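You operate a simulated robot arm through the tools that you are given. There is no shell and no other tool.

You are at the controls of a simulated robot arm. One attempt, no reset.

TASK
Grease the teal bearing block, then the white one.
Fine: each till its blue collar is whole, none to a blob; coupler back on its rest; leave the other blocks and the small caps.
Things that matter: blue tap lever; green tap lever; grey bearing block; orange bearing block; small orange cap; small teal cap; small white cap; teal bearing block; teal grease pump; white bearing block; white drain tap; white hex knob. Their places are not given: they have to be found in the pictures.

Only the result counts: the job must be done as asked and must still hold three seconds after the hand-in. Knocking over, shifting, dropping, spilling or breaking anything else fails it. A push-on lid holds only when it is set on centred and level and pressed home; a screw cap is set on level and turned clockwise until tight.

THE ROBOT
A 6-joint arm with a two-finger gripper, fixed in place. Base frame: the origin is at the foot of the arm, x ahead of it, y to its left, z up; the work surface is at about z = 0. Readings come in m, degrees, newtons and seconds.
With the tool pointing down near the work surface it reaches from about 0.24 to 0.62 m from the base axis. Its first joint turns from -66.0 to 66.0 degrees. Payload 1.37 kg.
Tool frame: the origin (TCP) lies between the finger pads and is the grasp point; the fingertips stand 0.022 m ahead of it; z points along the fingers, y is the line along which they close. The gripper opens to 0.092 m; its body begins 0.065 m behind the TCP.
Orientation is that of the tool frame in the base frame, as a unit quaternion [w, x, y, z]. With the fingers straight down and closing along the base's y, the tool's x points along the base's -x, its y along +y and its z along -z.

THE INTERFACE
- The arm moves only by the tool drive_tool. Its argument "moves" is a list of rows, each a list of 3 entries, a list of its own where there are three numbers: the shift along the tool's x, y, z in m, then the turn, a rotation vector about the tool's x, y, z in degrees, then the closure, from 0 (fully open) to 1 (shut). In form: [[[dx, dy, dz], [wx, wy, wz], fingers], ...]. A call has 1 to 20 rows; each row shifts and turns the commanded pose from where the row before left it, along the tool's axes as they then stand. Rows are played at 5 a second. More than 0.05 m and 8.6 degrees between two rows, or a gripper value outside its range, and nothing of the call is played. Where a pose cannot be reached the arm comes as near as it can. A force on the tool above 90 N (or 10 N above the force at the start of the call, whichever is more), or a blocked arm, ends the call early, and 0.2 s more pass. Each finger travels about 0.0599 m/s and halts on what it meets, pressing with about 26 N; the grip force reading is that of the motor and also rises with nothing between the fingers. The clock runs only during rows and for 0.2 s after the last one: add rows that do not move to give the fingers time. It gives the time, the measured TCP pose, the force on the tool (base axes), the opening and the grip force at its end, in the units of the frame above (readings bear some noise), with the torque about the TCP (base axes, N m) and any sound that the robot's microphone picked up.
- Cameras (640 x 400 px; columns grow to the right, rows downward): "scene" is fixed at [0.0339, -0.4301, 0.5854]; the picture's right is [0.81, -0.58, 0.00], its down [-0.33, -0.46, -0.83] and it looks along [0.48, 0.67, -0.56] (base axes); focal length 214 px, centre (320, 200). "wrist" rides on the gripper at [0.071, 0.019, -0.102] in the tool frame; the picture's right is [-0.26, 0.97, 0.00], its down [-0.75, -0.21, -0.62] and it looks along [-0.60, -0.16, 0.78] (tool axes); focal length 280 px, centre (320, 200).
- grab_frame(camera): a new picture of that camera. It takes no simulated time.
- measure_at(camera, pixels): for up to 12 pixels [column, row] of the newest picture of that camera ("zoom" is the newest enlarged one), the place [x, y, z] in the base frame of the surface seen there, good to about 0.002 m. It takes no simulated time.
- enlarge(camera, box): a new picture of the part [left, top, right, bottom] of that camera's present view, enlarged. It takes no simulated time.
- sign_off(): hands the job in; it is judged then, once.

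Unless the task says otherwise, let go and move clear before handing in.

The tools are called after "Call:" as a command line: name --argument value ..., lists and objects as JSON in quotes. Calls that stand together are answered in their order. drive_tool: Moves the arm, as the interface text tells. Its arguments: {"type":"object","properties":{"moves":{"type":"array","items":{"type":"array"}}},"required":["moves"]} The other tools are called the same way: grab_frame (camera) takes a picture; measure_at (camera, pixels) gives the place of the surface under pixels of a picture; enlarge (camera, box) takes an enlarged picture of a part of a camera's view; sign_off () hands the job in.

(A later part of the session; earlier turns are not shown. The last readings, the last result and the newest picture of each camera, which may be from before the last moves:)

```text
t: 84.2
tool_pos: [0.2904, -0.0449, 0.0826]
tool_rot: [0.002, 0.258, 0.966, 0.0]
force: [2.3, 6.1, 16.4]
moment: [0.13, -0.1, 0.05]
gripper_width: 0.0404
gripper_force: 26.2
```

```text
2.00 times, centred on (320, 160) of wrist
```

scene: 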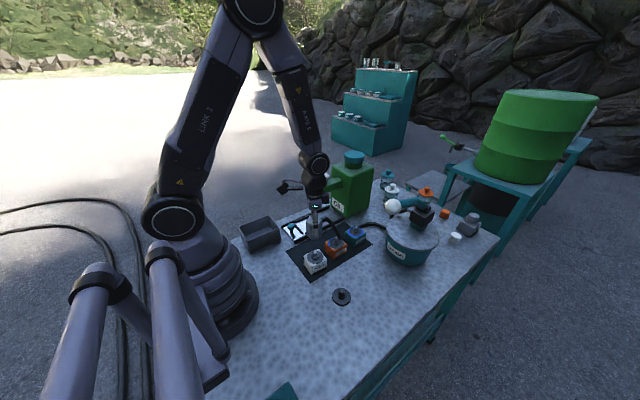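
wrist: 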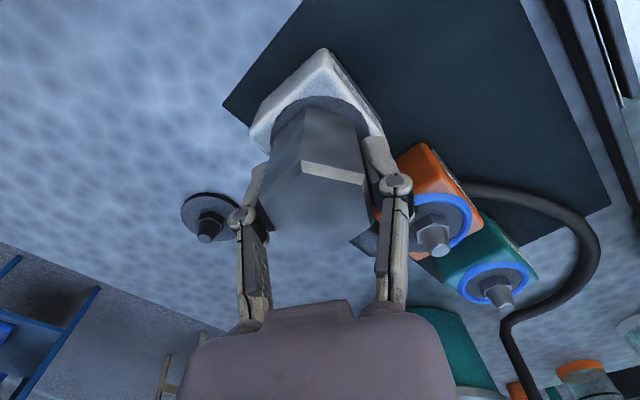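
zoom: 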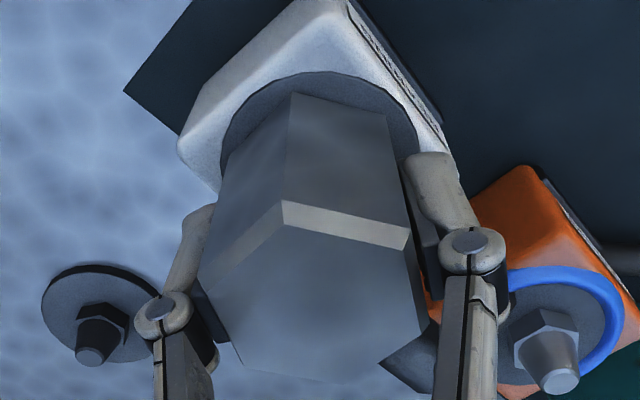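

Coupler top is at ≈0.105 m, same as when it was home on teal. I release and rise straight up.

Call:
drive_tool --moves '[[[0, 0, -0.001], [0, 0, 0], 0.8], [[0, 0, 0], [0, 0, 0], 0.5], [[0, 0, 0], [0, 0, 0], 0.3], [[0, 0, 0], [0, 0, 0], 0.2], [[0, 0, 0], [0, 0, 0], 0.2]]'

Call:
enlarge --camera "wrist" --box '[200, 90, 440, 260]'

Call:
enlarge --camera "scene" --box '[290, 230, 340, 275]'

```text
t: 85.4
tool_pos: [0.2906, -0.044, 0.0831]
tool_rot: [0.0, 0.259, 0.966, 0.0]
force: [0.2, -1.0, -0.3]
moment: [-0.03, -0.03, 0.02]
gripper_width: 0.0736
gripper_force: 0.1
```

```text
2.35 times, centred on (320, 175) of wrist
```

zoom: 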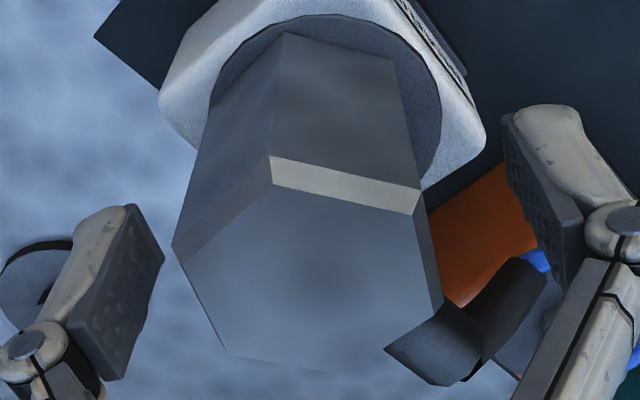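

```text
8.89 times, centred on (315, 252) of scene
```

zoom: 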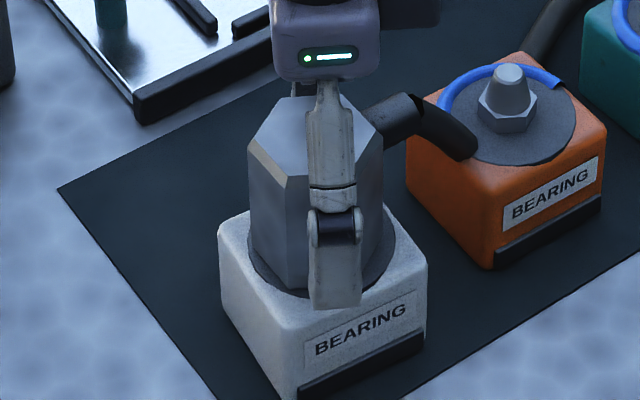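

Coupler stands on white, released. I rise to z≈0.37, turn the yaw back, and move above the pump ball with open fingers.

Call:
drive_tool --moves '[[[0, 0, -0.01], [0, 0, 0], 0.2], [[0, 0, -0.02], [0, 0, 0], 0.2], [[0, 0, -0.035], [0, 0, 0], 0.2], [[0, 0, -0.045], [0, 0, 0], 0.2], [[0, 0, -0.045], [0, 0, -7.5], 0.1], [[0, 0, -0.045], [0, 0, -7.5], 0.0], [[0, 0, -0.045], [0, 0, -7.5], 0.0], [[0, 0, -0.04], [0, 0, -7.5], 0.0], [[-0.02405, -0.02185, 0], [0, 0, 0], 0.0], [[-0.02405, -0.02185, 0], [0, 0, 0], 0.0], [[-0.02405, -0.02185, 0], [0, 0, 0], 0.0], [[-0.02405, -0.02185, 0], [0, 0, 0], 0.0], [[-0.02405, -0.02185, 0], [0, 0, 0], 0.0], [[-0.02405, -0.02185, 0], [0, 0, 0], 0.0], [[0, 0, 0], [0, 0, 0], 0.0]]'

Call:
grab_frame --camera "wrist"

Call:
enlarge --camera "scene" --box '[280, 215, 380, 295]'

```text
t: 88.6
tool_pos: [0.4334, -0.1776, 0.367]
tool_rot: [0.001, 0.0, 1.0, 0.0]
force: [0.4, -0.8, 0.3]
moment: [-0.02, -0.01, 0.02]
gripper_width: 0.0921
gripper_force: 0.0
```

```text
taken
```

wrist: 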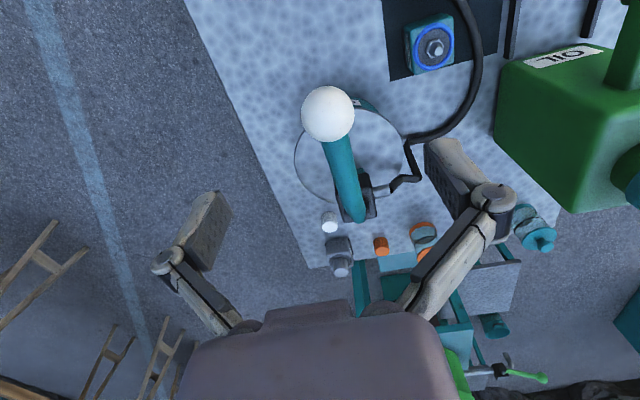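

```text
5.00 times, centred on (330, 255) of scene
```

zoom: 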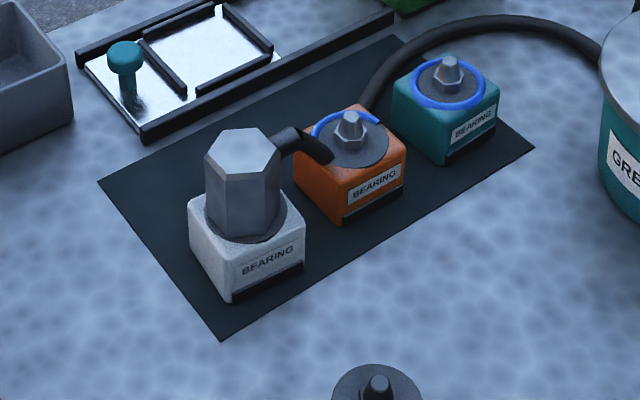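

The coupler is on white and teal's ring remains whole. I lower over the ball with a 0.065 m cage and then make one full stroke down to TCP z≈0.112.

Call:
drive_tool --moves '[[[0, 0.001, 0.03], [0, 0, 0], 0.1], [[0, 0, 0.04], [0, 0, 0], 0.3], [[0, 0, 0.04], [0, 0, 0], 0.3], [[0, 0, 0.027], [0, 0, 0], 0.3], [[0, 0, 0], [0, 0, 0], 0.3]]'

Call:
grab_frame --camera "wrist"

Call:
enlarge --camera "scene" --box '[330, 185, 430, 275]'

```text
t: 89.8
tool_pos: [0.432, -0.175, 0.2316]
tool_rot: [0.001, -0.001, 1.0, -0.001]
force: [0.6, -1.0, 0.3]
moment: [-0.01, -0.01, 0.03]
gripper_width: 0.0645
gripper_force: 0.0
```

```text
taken
```

wrist: 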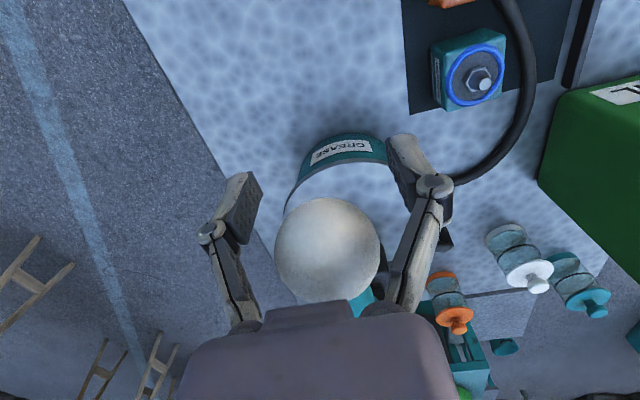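

```text
4.44 times, centred on (380, 230) of scene
```

zoom: 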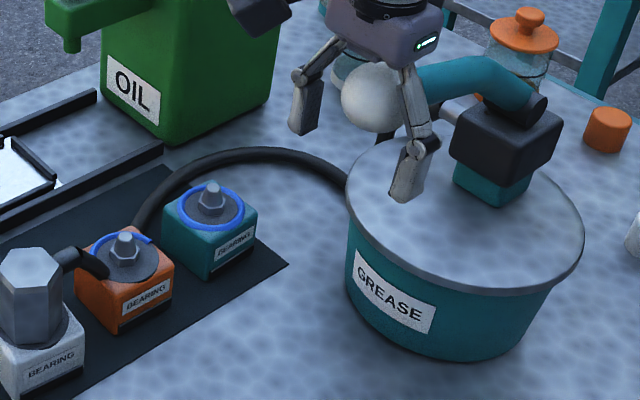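

Pose matches the earlier one. Now the first full stroke for white: down to TCP ≈0.113.

Call:
drive_tool --moves '[[[0, 0, 0.02], [0, 0, 0], 0.3], [[0, 0, 0.02], [0, 0, 0], 0.3], [[0, 0, 0.02], [0, 0, 0], 0.3], [[0, 0, 0.02], [0, 0, 0], 0.3], [[0, 0, 0.02], [0, 0, 0], 0.3], [[0, 0, 0], [0, 0, 0], 0.3]]'

Call:
enlarge --camera "scene" --box '[290, 230, 340, 275]'

Call:
drive_tool --moves '[[[0, 0, 0.005], [0, 0, 0], 0.3], [[0, 0, 0], [0, 0, 0], 0.3]]'

Call:
enlarge --camera "scene" --box '[290, 230, 340, 275]'

```text
t: 91.2
tool_pos: [0.4346, -0.1761, 0.13]
tool_rot: [0.0, 0.0, 1.0, 0.0]
force: [-5.6, 1.4, 4.6]
moment: [-0.12, -0.39, -0.03]
gripper_width: 0.0644
gripper_force: 0.0
```

```text
8.89 times, centred on (315, 252) of scene
```

zoom: 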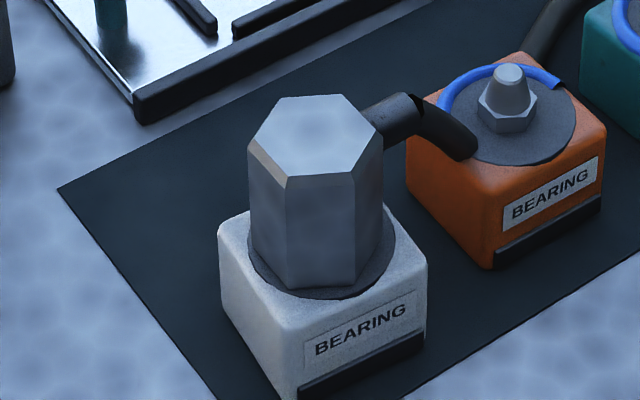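

```text
t: 91.8
tool_pos: [0.435, -0.1752, 0.1259]
tool_rot: [0.001, 0.0, 1.0, -0.001]
force: [-5.0, -4.0, 4.7]
moment: [0.25, -0.31, 0.03]
gripper_width: 0.0645
gripper_force: 0.1
```

```text
8.89 times, centred on (315, 252) of scene
```

zoom: 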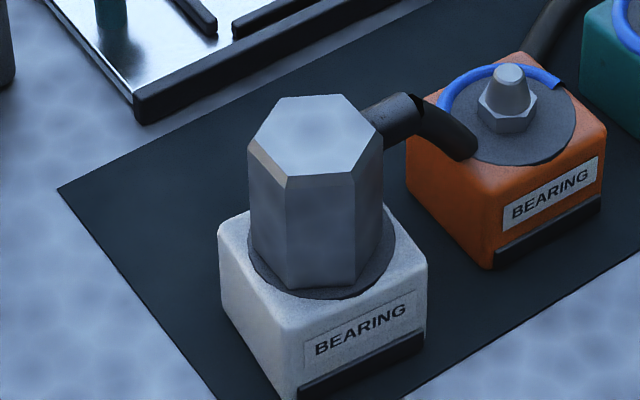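

No growth yet at 0.126. I continue in small steps to find where the dose is delivered.

Call:
drive_tool --moves '[[[0, 0, 0.004], [0, 0, 0], 0.3], [[0, 0, 0], [0, 0, 0], 0.3]]'

Call:
enlarge --camera "scene" --box '[290, 230, 340, 275]'

Call:
drive_tool --moves '[[[0, 0, 0.004], [0, 0, 0], 0.3], [[0, 0, 0], [0, 0, 0], 0.3]]'

Call:
enlarge --camera "scene" --box '[290, 230, 340, 275]'

```text
t: 92.4
tool_pos: [0.4354, -0.1749, 0.1225]
tool_rot: [0.002, 0.001, 1.0, -0.001]
force: [1.6, -6.2, 4.3]
moment: [0.45, 0.12, 0.03]
gripper_width: 0.0645
gripper_force: 0.1
```

```text
8.89 times, centred on (315, 252) of scene
```

zoom: 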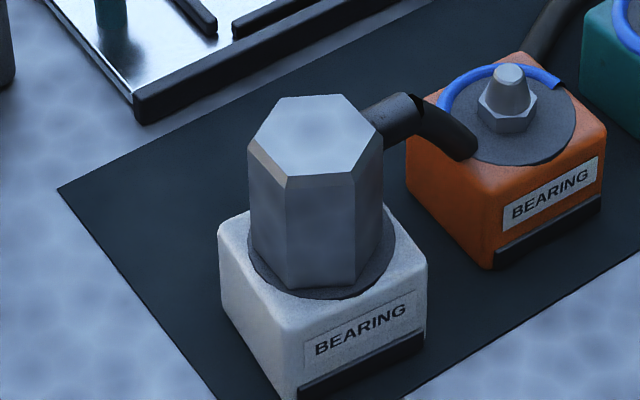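

```text
t: 93.0
tool_pos: [0.4352, -0.1751, 0.1177]
tool_rot: [0.0, 0.0, 1.0, -0.001]
force: [5.1, -3.8, 5.6]
moment: [0.19, 0.43, 0.02]
gripper_width: 0.0645
gripper_force: 0.1
```

```text
8.89 times, centred on (315, 252) of scene
```

zoom: 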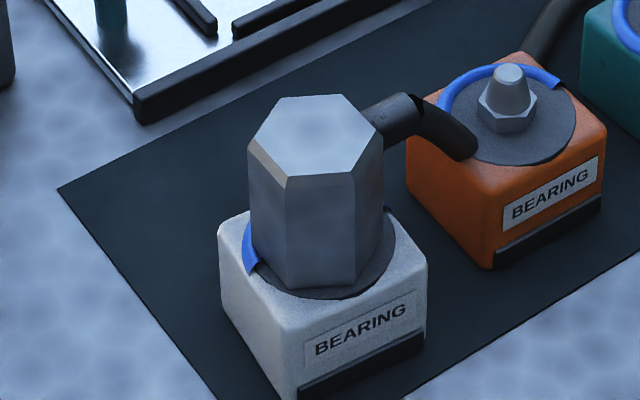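

A dose came between 0.1225 and 0.1177: the ring now spans from about 12° round the back to 166° (left end at zoom (253,270)). I wait in place to see if it keeps growing with time.

Call:
drive_tool --moves '[[[0, 0, 0], [0, 0, 0], 0.3], [[0, 0, 0], [0, 0, 0], 0.3], [[0, 0, 0], [0, 0, 0], 0.3]]'

Call:
enlarge --camera "scene" --box '[290, 230, 340, 275]'

```text
t: 93.8
tool_pos: [0.4351, -0.1753, 0.1173]
tool_rot: [0.001, 0.0, 1.0, -0.001]
force: [6.4, 0.5, 5.0]
moment: [-0.12, 0.4, 0.04]
gripper_width: 0.0643
gripper_force: 0.1
```

```text
8.89 times, centred on (315, 252) of scene
```

zoom: 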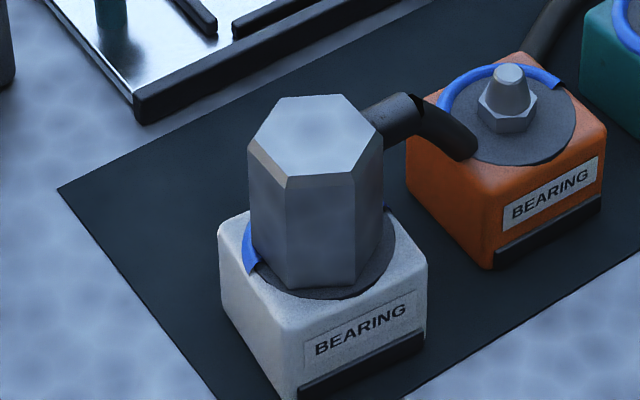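

No growth with time. I push 4 mm lower to see if the dose depends on depth.

Call:
drive_tool --moves '[[[0, 0, 0.004], [0, 0, 0], 0.3], [[0, 0, 0], [0, 0, 0], 0.3]]'

Call:
enlarge --camera "scene" --box '[290, 230, 340, 275]'

```text
t: 94.4
tool_pos: [0.4345, -0.1753, 0.1142]
tool_rot: [-0.001, 0.001, 1.0, 0.0]
force: [5.1, 1.1, 5.5]
moment: [-0.07, 0.39, 0.0]
gripper_width: 0.0644
gripper_force: 0.1
```

```text
8.89 times, centred on (315, 252) of scene
```

zoom: 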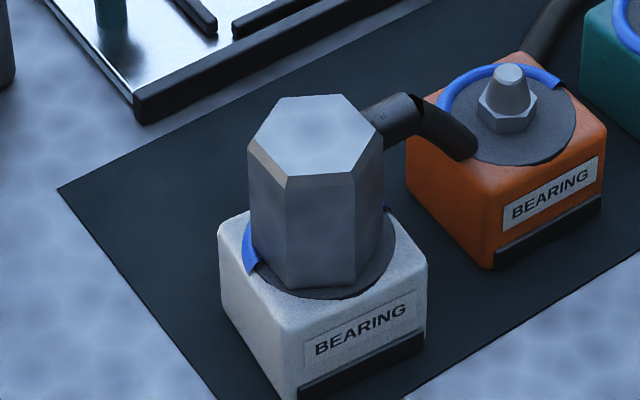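

Still the same ring after 4 mm more, so it's one discrete dose per stroke. I enlarge the white block strongly to measure the arc more accurately.

Call:
enlarge --camera "scene" --box '[300, 243, 332, 268]'

Call:
enlarge --camera "scene" --box '[320, 225, 380, 265]'

```text
16.00 times, centred on (316, 256) of scene
```

zoom: 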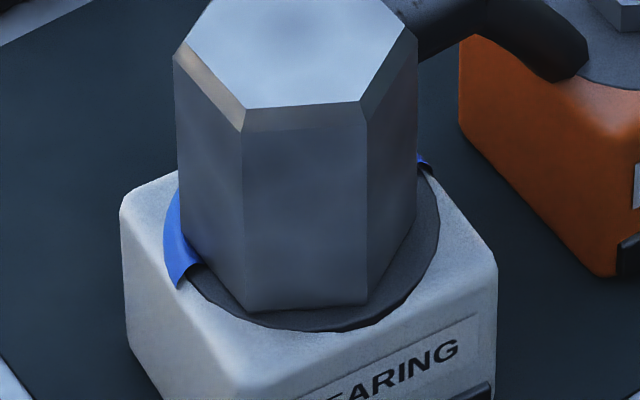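

```text
10.00 times, centred on (350, 245) of scene
```

zoom: 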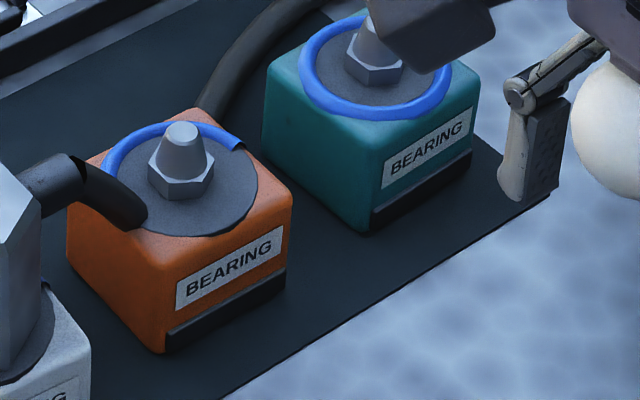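

White's ring now spans about half (≈-4° to 174°). I let the lever return to the top and give the second stroke.

Call:
drive_tool --moves '[[[0, 0, -0.01], [0, 0, 0], 0.3], [[0, 0, -0.03], [0, 0, 0], 0.3], [[0, 0, -0.03], [0, 0, 0], 0.3], [[0, 0, -0.03], [0, 0, 0], 0.3], [[0, 0, -0.017], [0, 0, 0], 0.3], [[0, 0, 0], [0, 0, 0], 0.3]]'

Call:
enlarge --camera "scene" --box '[300, 243, 332, 268]'

Call:
enlarge --camera "scene" --box '[330, 185, 430, 275]'

```text
t: 95.8
tool_pos: [0.4351, -0.1735, 0.2301]
tool_rot: [0.001, 0.0, 1.0, 0.0]
force: [0.4, 0.2, -0.1]
moment: [0.0, 0.02, 0.0]
gripper_width: 0.0644
gripper_force: 0.0
```

```text
16.00 times, centred on (316, 256) of scene
```

zoom: 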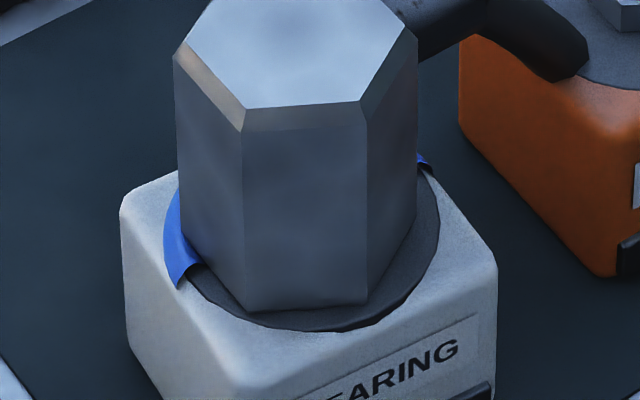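

```text
4.44 times, centred on (380, 230) of scene
```

zoom: 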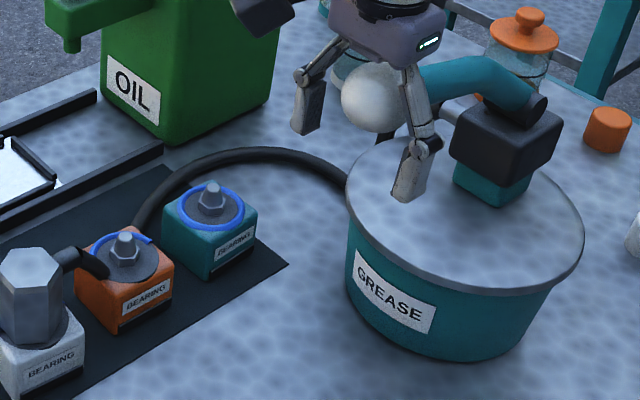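

Lever is back at the top and the white ring is unchanged. Now the second full stroke on white, stopping at TCP ≈0.115.

Call:
drive_tool --moves '[[[0, 0, 0.02], [0, 0, 0], 0.3], [[0, 0, 0.02], [0, 0, 0], 0.3], [[0, 0, 0.02], [0, 0, 0], 0.3], [[0, 0, 0.02], [0, 0, 0], 0.3], [[0, 0, 0.02], [0, 0, 0], 0.3], [[0, 0, 0.008], [0, 0, 0], 0.3], [[0, 0, 0.007], [0, 0, 0], 0.3], [[0, 0, 0], [0, 0, 0], 0.3]]'

Call:
enlarge --camera "scene" --box '[300, 243, 332, 268]'

```text
t: 97.6
tool_pos: [0.4338, -0.1767, 0.1158]
tool_rot: [0.002, -0.001, 1.0, 0.0]
force: [-3.0, -2.4, 5.3]
moment: [0.18, -0.23, 0.0]
gripper_width: 0.0642
gripper_force: 0.2
```

```text
16.00 times, centred on (316, 256) of scene
```

zoom: 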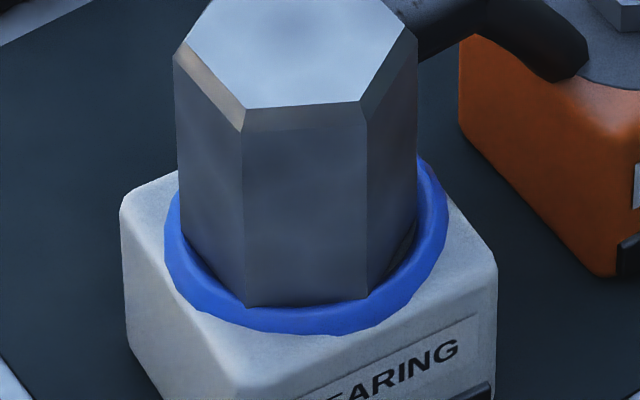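

The white ring is now whole and smooth all the way round the visible front, where the arc closes. I raise clear of the ball and go back above the white block with the gripping yaw.

Call:
drive_tool --moves '[[[0, 0, -0.01], [0, 0, 0], 0.3], [[0, 0, -0.03], [0, 0, 0], 0.3], [[0, 0, -0.03], [0, 0, 0], 0.3], [[0, 0, -0.03], [0, 0, 0], 0.3], [[0, 0, -0.03], [0, 0, 0], 0.2], [[0, 0, -0.04], [0, 0, 0], 0.0], [[0, 0, -0.045], [0, 0, 0], 0.0], [[0, 0, -0.04], [0, 0, 0], 0.0], [[0.02417, 0.02147, 0], [0, 0, 0], 0.0], [[0.02417, 0.02147, 0], [0, 0, 0], 0.0], [[0.02417, 0.02147, 0], [0, 0, 0], 0.0], [[0.02417, 0.02147, 0], [0, 0, 0], 0.0], [[0.02417, 0.02147, 0], [0, 0, 0], 0.0], [[0.02417, 0.02147, 0], [0, 0, 0], 0.0], [[0, 0, 0], [0, 0, 7.5], 0.1], [[0, 0, 0], [0, 0, 7.5], 0.2], [[0, 0, 0], [0, 0, 7.5], 0.25], [[0, 0, 0], [0, 0, 7.5], 0.25], [[0, 0, 0], [0, 0, 0], 0.25]]'

Call:
grab_frame --camera "wrist"

Call:
grab_frame --camera "scene"

```text
t: 101.6
tool_pos: [0.2905, -0.0449, 0.371]
tool_rot: [0.001, 0.259, 0.966, 0.0]
force: [0.1, 0.0, -0.8]
moment: [0.03, 0.0, 0.01]
gripper_width: 0.0691
gripper_force: 0.0
```

```text
taken
```

wrist: 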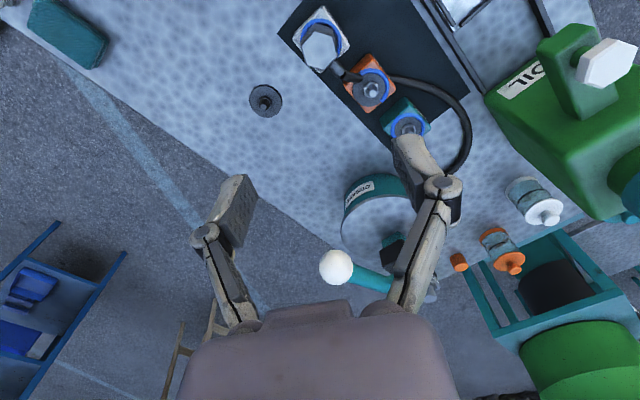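

```text
taken
```

scene: 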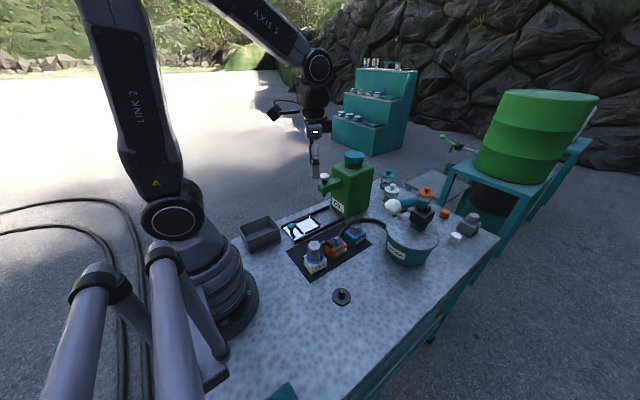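

Above the white block now. I descend to z≈0.17 to check the coupler alignment.

Call:
drive_tool --moves '[[[0, 0, 0.03], [0, 0, 0], 0.25], [[0, 0, 0.045], [0, 0, 0], 0.25], [[0, 0, 0.045], [0, 0, 0], 0.25], [[0, 0, 0.045], [0, 0, 0], 0.25], [[0, 0, 0.03], [0, 0, 0], 0.25], [[0, 0, 0.004], [0, 0, 0], 0.25], [[0, 0, 0], [0, 0, 0], 0.25]]'

Call:
grab_frame --camera "wrist"

Call:
enlarge --camera "wrist" --box '[240, 60, 400, 220]'

```text
t: 103.2
tool_pos: [0.2882, -0.0459, 0.1713]
tool_rot: [0.001, 0.259, 0.966, 0.0]
force: [0.6, 0.2, -0.2]
moment: [-0.03, -0.02, 0.0]
gripper_width: 0.0692
gripper_force: 0.0
```

```text
taken
```

wrist: 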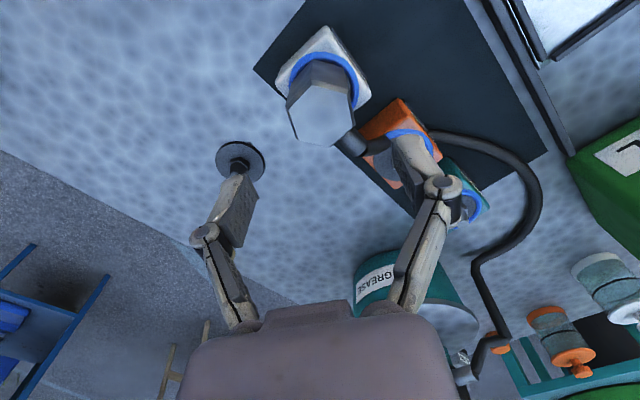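

```text
2.50 times, centred on (320, 140) of wrist
```

zoom: 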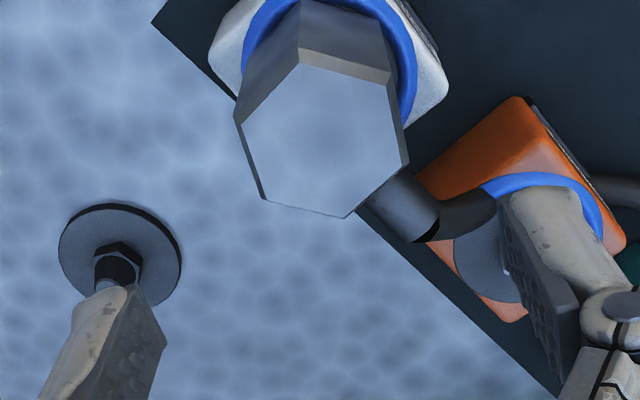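

The coupler appears ~3.5 mm toward +tool-x of the reference; I shift (+3, +1) mm in tool x,y and descend to TCP z≈0.086.

Call:
drive_tool --moves '[[[0.003, 0.001, 0.015], [0, 0, 0], 0.25], [[0, 0, 0.025], [0, 0, 0], 0.25], [[0, 0, 0.02], [0, 0, 0], 0.25], [[0, 0, 0.015], [0, 0, 0], 0.25], [[0, 0, 0.01], [0, 0, 0], 0.25], [[0, 0, 0], [0, 0, 0], 0.25]]'

Call:
enlarge --camera "wrist" --box '[200, 90, 440, 260]'

```text
t: 104.6
tool_pos: [0.2855, -0.0456, 0.0857]
tool_rot: [0.0, 0.258, 0.966, 0.0]
force: [0.4, -0.3, 0.0]
moment: [0.0, -0.01, 0.0]
gripper_width: 0.069
gripper_force: 0.2
```

```text
2.35 times, centred on (320, 175) of wrist
```

zoom: 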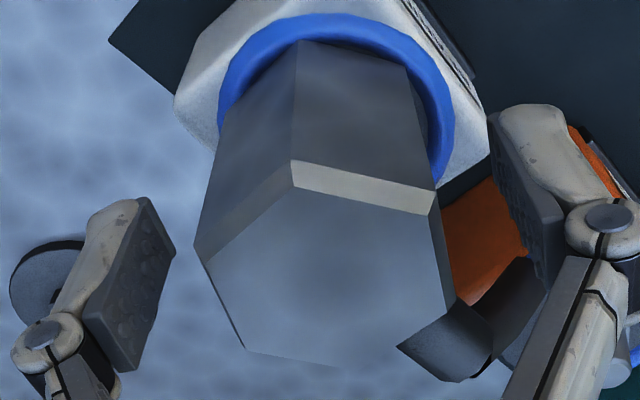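

The coupler is about 1 mm to +tool-y; I shift +1 mm and close the fingers.

Call:
drive_tool --moves '[[[0, 0.001, 0], [0, 0, 0], 0.35], [[0, 0, 0], [0, 0, 0], 0.5], [[0, 0, 0], [0, 0, 0], 0.6], [[0, 0, 0], [0, 0, 0], 1.0], [[0, 0, 0], [0, 0, 0], 1.0], [[0, 0, 0], [0, 0, 0], 1.0]]'

Call:
drive_tool --moves '[[[0, 0, -0.001], [0, 0, 0], 1.0], [[0, 0, -0.001], [0, 0, 0], 1.0]]'

Call:
drive_tool --moves '[[[0, 0, -0.001], [0, 0, 0], 1.0], [[0, 0, -0.001], [0, 0, 0], 1.0]]'

Call:
enlarge --camera "wrist" --box '[200, 90, 440, 260]'

```text
t: 106.0
tool_pos: [0.2865, -0.0439, 0.0862]
tool_rot: [0.002, 0.259, 0.966, 0.0]
force: [0.1, 0.9, 2.0]
moment: [-0.03, 0.02, -0.03]
gripper_width: 0.0401
gripper_force: 25.8
```

```text
t: 106.6
tool_pos: [0.2877, -0.0443, 0.0883]
tool_rot: [0.0, 0.258, 0.966, 0.0]
force: [0.6, 0.5, -1.5]
moment: [-0.01, 0.0, -0.02]
gripper_width: 0.0404
gripper_force: 26.0
```

```text
t: 107.2
tool_pos: [0.2855, -0.0429, 0.0905]
tool_rot: [0.0, 0.258, 0.966, -0.001]
force: [-0.6, 1.2, -1.4]
moment: [0.01, -0.04, -0.02]
gripper_width: 0.0405
gripper_force: 26.0
```

```text
2.35 times, centred on (320, 175) of wrist
```

zoom: 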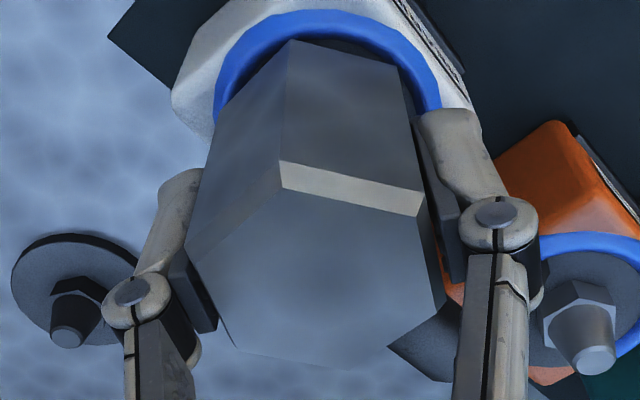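

It lifts freely with weight only. I continue raising gently to z≈0.187 and check the white ring.

Call:
drive_tool --moves '[[[0, 0, -0.002], [0, 0, 0], 1.0], [[0, 0, -0.002], [0, 0, 0], 1.0], [[0, 0, -0.003], [0, 0, 0], 1.0], [[0, 0, -0.004], [0, 0, 0], 1.0], [[0, 0, -0.005], [0, 0, 0], 1.0], [[0, 0, -0.006], [0, 0, 0], 1.0], [[0, 0, -0.008], [0, 0, 0], 1.0], [[0, 0, -0.01], [0, 0, 0], 1.0], [[0, 0, -0.012], [0, 0, 0], 1.0], [[0, 0, -0.015], [0, 0, 0], 1.0], [[0, 0, -0.015], [0, 0, 0], 1.0], [[0, 0, -0.014], [0, 0, 0], 1.0], [[0, 0, 0], [0, 0, 0], 1.0]]'

Call:
enlarge --camera "scene" --box '[300, 215, 380, 280]'

Call:
enlarge --camera "wrist" --box '[290, 40, 360, 125]'

Call:
grab_frame --camera "wrist"

```text
t: 110.0
tool_pos: [0.2884, -0.0413, 0.1865]
tool_rot: [0.001, 0.259, 0.966, -0.001]
force: [0.4, 0.0, -1.3]
moment: [-0.01, 0.02, -0.01]
gripper_width: 0.0401
gripper_force: 26.2
```

```text
6.15 times, centred on (340, 248) of scene
```

zoom: 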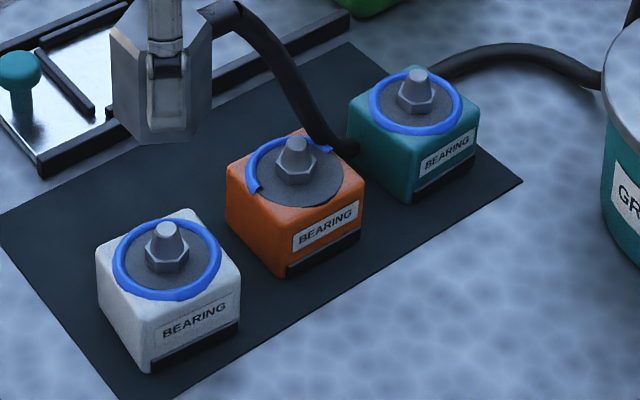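

```text
4.71 times, centred on (325, 82) of wrist
```

zoom: 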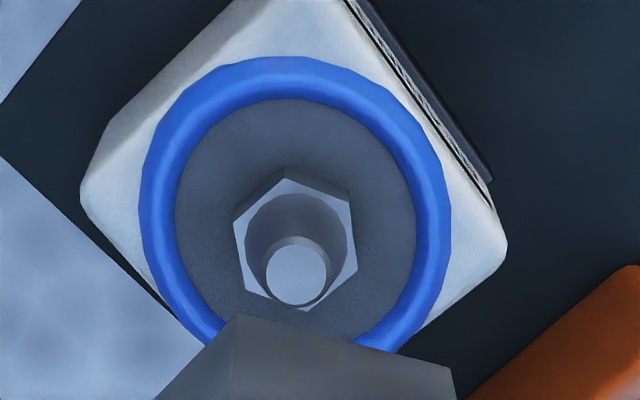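

```text
taken
```

wrist: 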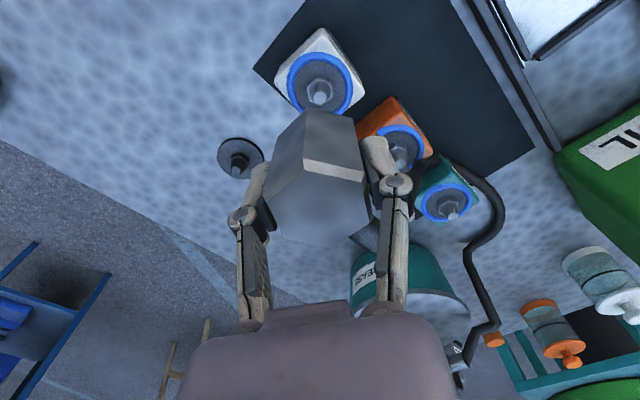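

Both rings are whole and clean: white at zoom (165,260), teal at (415,100); orange unchanged. The hand seems to have shifted relative to the coupler's seat, so I take a few pose readings before going to the rest.

Call:
drive_tool --moves '[[[0, 0, 0], [0, 0, 0], 1.0]]'

Call:
drive_tool --moves '[[[0, 0, 0], [0, 0, 0], 1.0]]'

Call:
drive_tool --moves '[[[0, 0, 0], [0, 0, 0], 1.0]]'

Call:
enlarge --camera "wrist" --box '[220, 40, 440, 270]'

```text
t: 110.4
tool_pos: [0.2883, -0.0421, 0.1866]
tool_rot: [0.001, 0.258, 0.966, 0.0]
force: [0.4, 0.0, -1.1]
moment: [0.02, 0.03, 0.03]
gripper_width: 0.0404
gripper_force: 26.1
```

```text
t: 110.8
tool_pos: [0.2891, -0.0416, 0.1874]
tool_rot: [0.001, 0.259, 0.966, 0.0]
force: [0.1, -0.3, -0.9]
moment: [-0.02, 0.0, 0.01]
gripper_width: 0.0405
gripper_force: 25.6
```

```text
t: 111.2
tool_pos: [0.2887, -0.0423, 0.1861]
tool_rot: [0.002, 0.259, 0.966, 0.0]
force: [0.2, -1.1, -1.7]
moment: [-0.01, 0.0, -0.01]
gripper_width: 0.0403
gripper_force: 25.8
```

```text
1.74 times, centred on (330, 155) of wrist
```

zoom: 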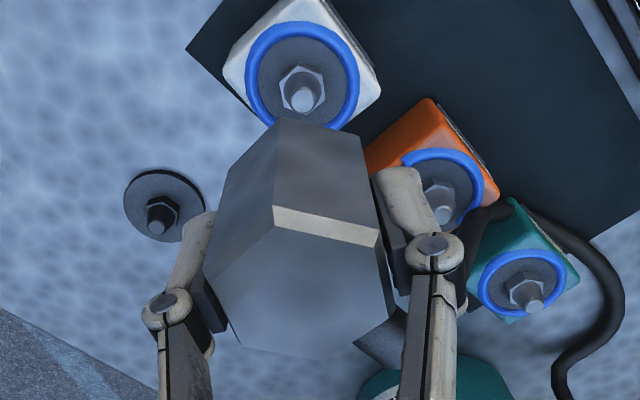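

The pose readings confirm the hand sits ~2.7 mm further along +tool-y than when it gripped the coupler on white, so the aligned tip target is zoom pixel ≈(312,271). I carry the coupler toward the rest at (0.291,-0.177) and lower to z≈0.144 for alignment.

Call:
drive_tool --moves '[[[-0.005, -0.009, 0], [0, 0, 0], 1.0], [[-0.0085, -0.01425, 0], [0, 0, 0], 1.0], [[-0.0085, -0.01425, 0], [0, 0, 0], 1.0], [[-0.0085, -0.01425, 0], [0, 0, 0], 1.0], [[-0.0085, -0.01425, 0], [0, 0, 0], 1.0], [[-0.0085, -0.01425, 0], [0, 0, 0], 1.0], [[-0.0085, -0.01425, 0], [0, 0, 0], 1.0], [[-0.0085, -0.01425, 0], [0, 0, 0], 1.0], [[-0.0053, -0.00735, 0], [0, 0, 0], 1.0], [[0, 0, 0.012], [0, 0, 0], 1.0], [[0, 0, 0.015], [0, 0, 0], 1.0], [[0, 0, 0.0154], [0, 0, 0], 1.0], [[0, 0, 0], [0, 0, 0], 1.0]]'

Call:
enlarge --camera "wrist" --box '[290, 40, 360, 125]'

Call:
grab_frame --camera "wrist"

Call:
drive_tool --moves '[[[0, 0, 0], [0, 0, 0], 1.0]]'

```text
t: 114.0
tool_pos: [0.2898, -0.1761, 0.1418]
tool_rot: [0.001, 0.259, 0.966, 0.0]
force: [0.0, 0.9, -0.6]
moment: [0.03, -0.03, -0.02]
gripper_width: 0.0403
gripper_force: 25.8
```

```text
4.71 times, centred on (325, 82) of wrist
```

zoom: 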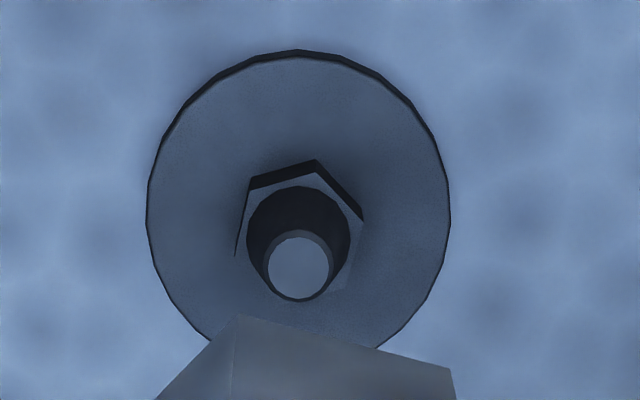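

```text
taken
```

wrist: 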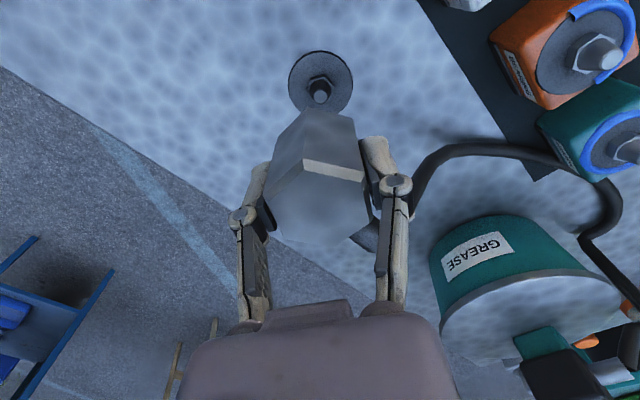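

```text
t: 114.4
tool_pos: [0.2911, -0.1767, 0.1426]
tool_rot: [0.001, 0.258, 0.966, -0.001]
force: [0.3, 0.1, -2.0]
moment: [0.01, 0.0, -0.02]
gripper_width: 0.04
gripper_force: 26.0
```

At the rest the tip shows at zoom (299,269); from the original rest reference the aligned pixel should be ≈(308,262). I correct by (-0.7,-1.6) mm in tool x,y and check again.

Call:
drive_tool --moves '[[[-0.0007, -0.0016, 0], [0, 0, 0], 1.0], [[0, 0, 0], [0, 0, 0], 1.0]]'

Call:
enlarge --camera "wrist" --box '[290, 40, 360, 125]'

Call:
enlarge --camera "scene" --box '[320, 265, 370, 310]'

```text
t: 115.0
tool_pos: [0.2901, -0.1787, 0.1422]
tool_rot: [0.001, 0.258, 0.966, -0.001]
force: [-0.4, -0.3, -0.7]
moment: [0.0, 0.0, 0.0]
gripper_width: 0.0401
gripper_force: 26.1
```

```text
4.71 times, centred on (325, 82) of wrist
```

zoom: 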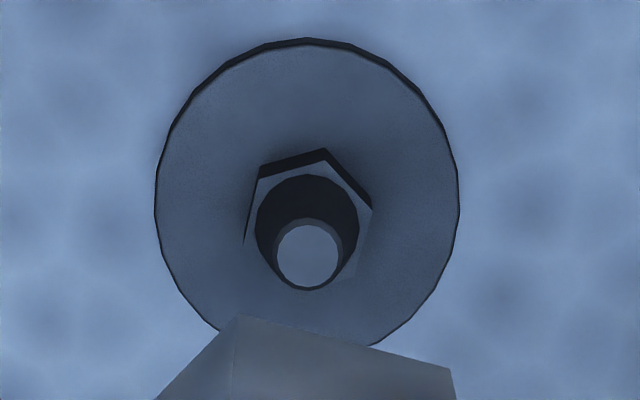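

```text
8.89 times, centred on (345, 288) of scene
```

zoom: 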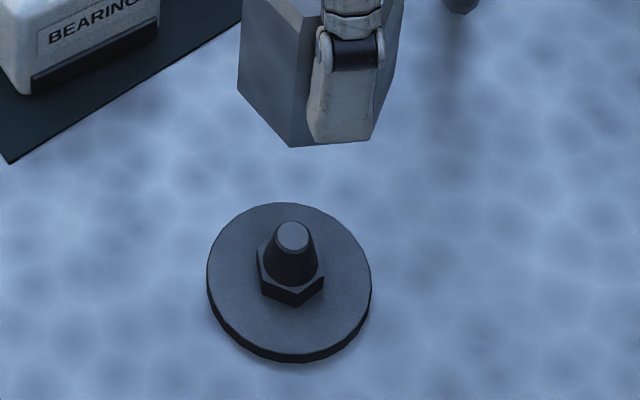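

Tip is now at (308,255), slightly past in the row direction. I take a couple more readings and ease +0.8 mm in tool x.

Call:
drive_tool --moves '[[[0.0008, 0, 0], [0, 0, 0], 1.0], [[0, 0, 0], [0, 0, 0], 1.0]]'

Call:
drive_tool --moves '[[[0, 0, 0], [0, 0, 0], 1.0]]'

Call:
drive_tool --moves '[[[0, 0, 0], [0, 0, 0], 1.0]]'

Call:
enlarge --camera "wrist" --box '[290, 40, 360, 125]'

Call:
enlarge --camera "wrist" --box '[220, 40, 440, 270]'

```text
t: 115.6
tool_pos: [0.2896, -0.1785, 0.1434]
tool_rot: [0.001, 0.259, 0.966, -0.001]
force: [0.2, 0.0, -2.1]
moment: [-0.02, 0.03, 0.02]
gripper_width: 0.0403
gripper_force: 26.3
```

```text
t: 116.0
tool_pos: [0.29, -0.1774, 0.1431]
tool_rot: [0.001, 0.259, 0.966, 0.0]
force: [-0.1, 0.1, -0.9]
moment: [0.0, 0.02, -0.01]
gripper_width: 0.0402
gripper_force: 25.9
```

```text
t: 116.4
tool_pos: [0.289, -0.1775, 0.1438]
tool_rot: [0.001, 0.259, 0.966, 0.0]
force: [0.4, -0.2, -0.8]
moment: [0.0, -0.02, -0.01]
gripper_width: 0.04
gripper_force: 25.6
```

```text
4.71 times, centred on (325, 82) of wrist
```

zoom: 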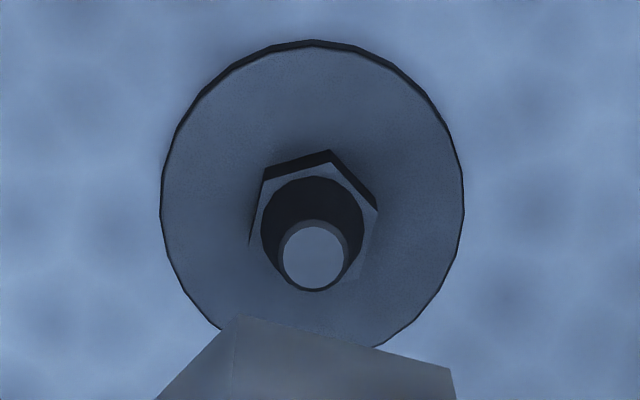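

```text
1.74 times, centred on (330, 155) of wrist
```

zoom: 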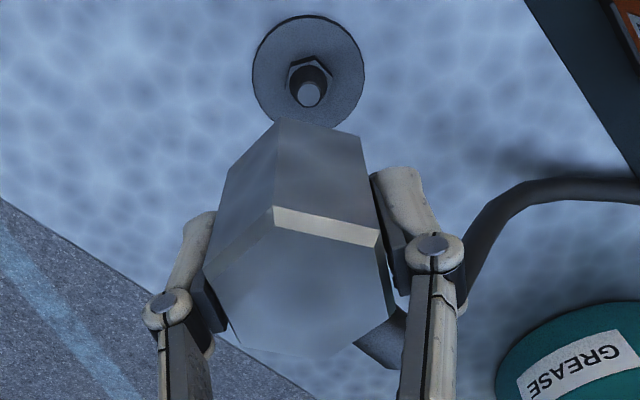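

Coupler-to-tip relation is now (73,-61) px, matching the original rest reference (72,-60). I descend 65 mm along the tool axis and check again.

Call:
drive_tool --moves '[[[0, 0, 0.01], [0, 0, 0], 1.0], [[0, 0, 0.015], [0, 0, 0], 1.0], [[0, 0, 0.015], [0, 0, 0], 1.0], [[0, 0, 0.015], [0, 0, 0], 1.0], [[0, 0, 0.01], [0, 0, 0], 1.0], [[0, 0, 0], [0, 0, 0], 1.0], [[0, 0, 0], [0, 0, 0], 1.0]]'

Call:
enlarge --camera "scene" --box '[320, 265, 370, 310]'

Call:
enlarge --camera "wrist" --box '[240, 60, 400, 220]'

```text
t: 118.0
tool_pos: [0.289, -0.1787, 0.0791]
tool_rot: [0.001, 0.259, 0.966, -0.001]
force: [-0.6, -0.5, -2.1]
moment: [-0.02, 0.0, 0.02]
gripper_width: 0.0401
gripper_force: 25.7
```

```text
8.89 times, centred on (345, 288) of scene
```

zoom: 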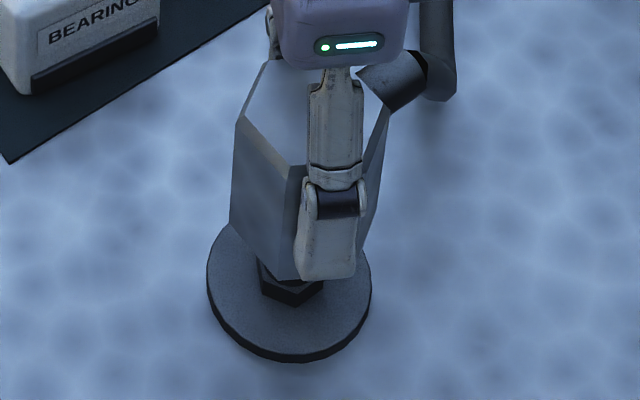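

```text
2.50 times, centred on (320, 140) of wrist
```

zoom: 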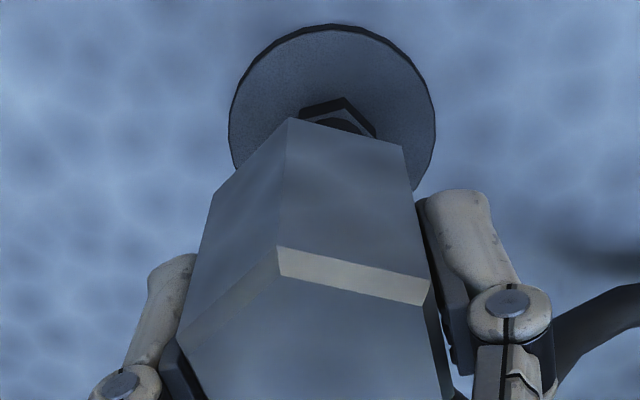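

Comparing with the early engaged view off the rest (disc centred at col ≈323), the disc now sits ~9 px too far right, and pose readings (u −2.3 mm) and the scene view agree. I shift +2.3 mm along tool y and re-check.

Call:
drive_tool --moves '[[[0, 0.0023, 0], [0, 0, 0], 1.0], [[0, 0, 0], [0, 0, 0], 1.0]]'

Call:
enlarge --camera "scene" --box '[320, 265, 370, 310]'

Call:
enlarge --camera "wrist" --box '[240, 60, 400, 220]'

Call:
drive_tool --moves '[[[0, 0, 0], [0, 0, 0], 1.0]]'

Call:
drive_tool --moves '[[[0, 0, 0], [0, 0, 0], 1.0]]'

```text
t: 118.6
tool_pos: [0.29, -0.1758, 0.077]
tool_rot: [0.0, 0.259, 0.966, 0.0]
force: [0.3, -0.8, -1.2]
moment: [0.0, -0.01, 0.04]
gripper_width: 0.0402
gripper_force: 26.2
```

```text
8.89 times, centred on (345, 288) of scene
```

zoom: 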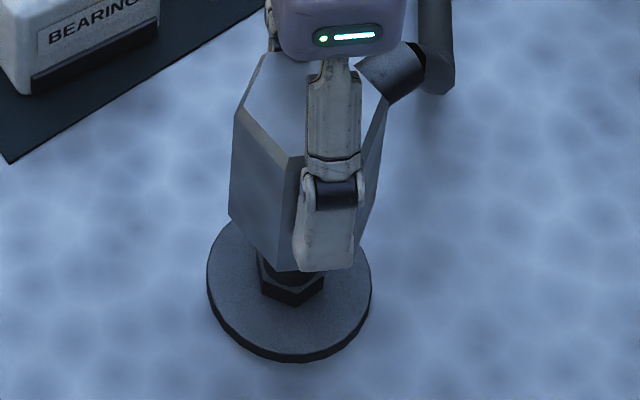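

```text
2.50 times, centred on (320, 140) of wrist
```

zoom: 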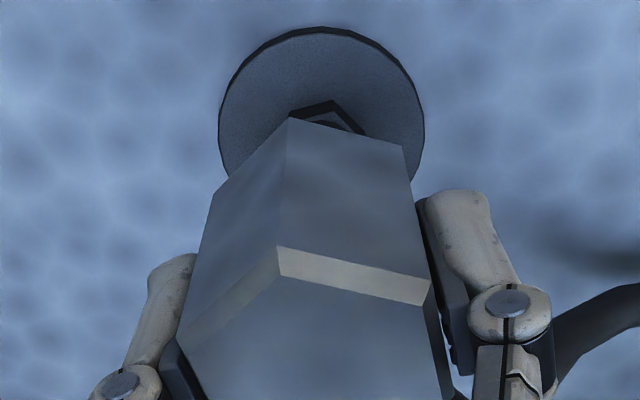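

```text
t: 119.0
tool_pos: [0.2909, -0.1763, 0.0781]
tool_rot: [0.001, 0.259, 0.966, 0.0]
force: [1.3, 0.0, -1.3]
moment: [0.0, 0.0, -0.03]
gripper_width: 0.0401
gripper_force: 26.3
```

```text
t: 119.4
tool_pos: [0.2906, -0.1782, 0.079]
tool_rot: [0.001, 0.259, 0.966, -0.001]
force: [0.5, -0.4, -1.6]
moment: [0.0, -0.01, -0.01]
gripper_width: 0.0402
gripper_force: 26.1
```

The disc is now centred at 322 and readings match the original rest pose. I descend in 2 mm steps watching force.

Call:
drive_tool --moves '[[[0, 0, 0.002], [0, 0, 0], 1.0], [[0, 0, 0.002], [0, 0, 0], 1.0], [[0, 0, 0.002], [0, 0, 0], 1.0], [[0, 0, 0.002], [0, 0, 0], 1.0], [[0, 0, 0.002], [0, 0, 0], 1.0], [[0, 0, 0.002], [0, 0, 0], 1.0]]'

Call:
drive_tool --moves '[[[0, 0, 0.002], [0, 0, 0], 1.0], [[0, 0, 0.002], [0, 0, 0], 1.0], [[0, 0, 0.002], [0, 0, 0], 1.0]]'

Call:
drive_tool --moves '[[[0, 0, 0.002], [0, 0, 0], 1.0], [[0, 0, 0.002], [0, 0, 0], 1.0], [[0, 0, 0.002], [0, 0, 0], 1.0]]'

Call:
enlarge --camera "scene" --box '[320, 265, 370, 310]'

Call:
enlarge --camera "wrist" --box '[240, 60, 400, 220]'

```text
t: 120.8
tool_pos: [0.2909, -0.1777, 0.0663]
tool_rot: [0.001, 0.259, 0.966, -0.001]
force: [-0.2, -0.1, -1.0]
moment: [-0.03, -0.01, 0.02]
gripper_width: 0.0404
gripper_force: 26.3
```

```text
t: 121.6
tool_pos: [0.2901, -0.1759, 0.0603]
tool_rot: [0.001, 0.258, 0.966, -0.001]
force: [0.6, 0.2, -1.7]
moment: [0.01, 0.02, 0.0]
gripper_width: 0.0402
gripper_force: 25.4
```

```text
t: 122.4
tool_pos: [0.2898, -0.1771, 0.0541]
tool_rot: [0.001, 0.258, 0.966, 0.001]
force: [0.7, 0.3, -2.0]
moment: [0.02, 0.02, -0.02]
gripper_width: 0.0403
gripper_force: 26.0
```

```text
8.89 times, centred on (345, 288) of scene
```

zoom: 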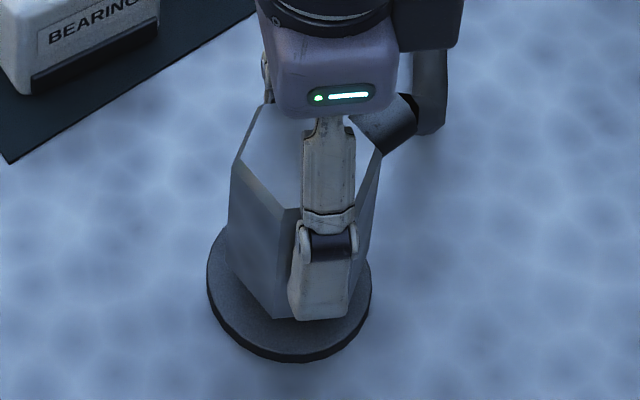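

```text
2.50 times, centred on (320, 140) of wrist
```

zoom: 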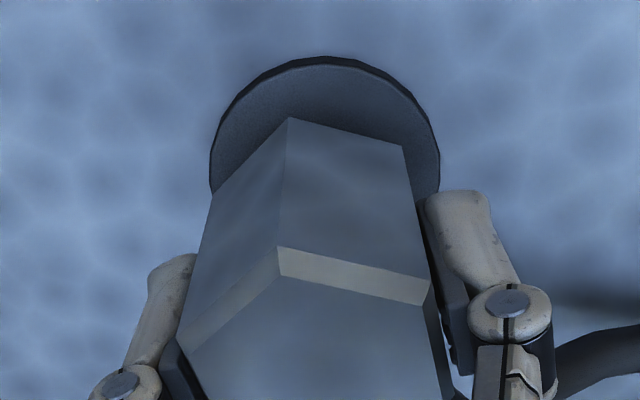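

The coupler slides down over the rest's nipple with no contact force at z≈0.054. I continue down in 1–2 mm steps to home (≈0.0435).

Call:
drive_tool --moves '[[[0, 0, 0.002], [0, 0, 0], 1.0], [[0, 0, 0.002], [0, 0, 0], 1.0], [[0, 0, 0.002], [0, 0, 0], 1.0]]'

Call:
drive_tool --moves '[[[0, 0, 0.001], [0, 0, 0], 1.0], [[0, 0, 0.001], [0, 0, 0], 1.0]]'

Call:
drive_tool --moves '[[[0, 0, 0.001], [0, 0, 0], 1.0], [[0, 0, 0.001], [0, 0, 0], 1.0]]'

Call:
enlarge --camera "scene" --box '[320, 265, 370, 310]'

```text
t: 123.2
tool_pos: [0.2914, -0.1768, 0.0483]
tool_rot: [0.001, 0.259, 0.966, 0.0]
force: [0.1, 0.1, -1.3]
moment: [-0.02, -0.01, -0.01]
gripper_width: 0.0401
gripper_force: 25.6
```

```text
t: 123.8
tool_pos: [0.2914, -0.1759, 0.0467]
tool_rot: [0.001, 0.259, 0.966, 0.0]
force: [0.3, 0.7, -0.8]
moment: [-0.05, 0.01, -0.01]
gripper_width: 0.0405
gripper_force: 26.5
```

```text
t: 124.4
tool_pos: [0.2914, -0.1776, 0.0456]
tool_rot: [0.001, 0.259, 0.966, 0.0]
force: [0.1, 0.2, -0.9]
moment: [-0.01, -0.01, -0.01]
gripper_width: 0.0402
gripper_force: 26.0
```

```text
8.89 times, centred on (345, 288) of scene
```

zoom: 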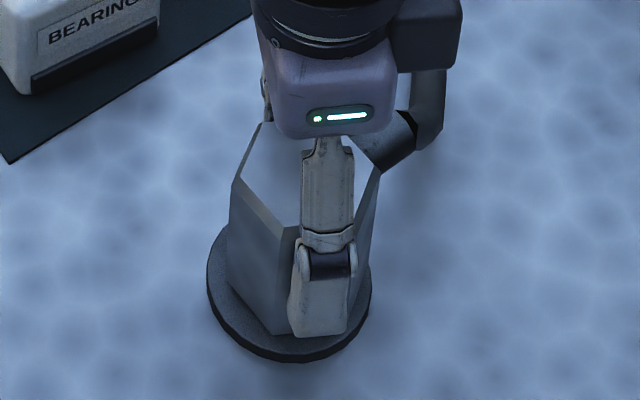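

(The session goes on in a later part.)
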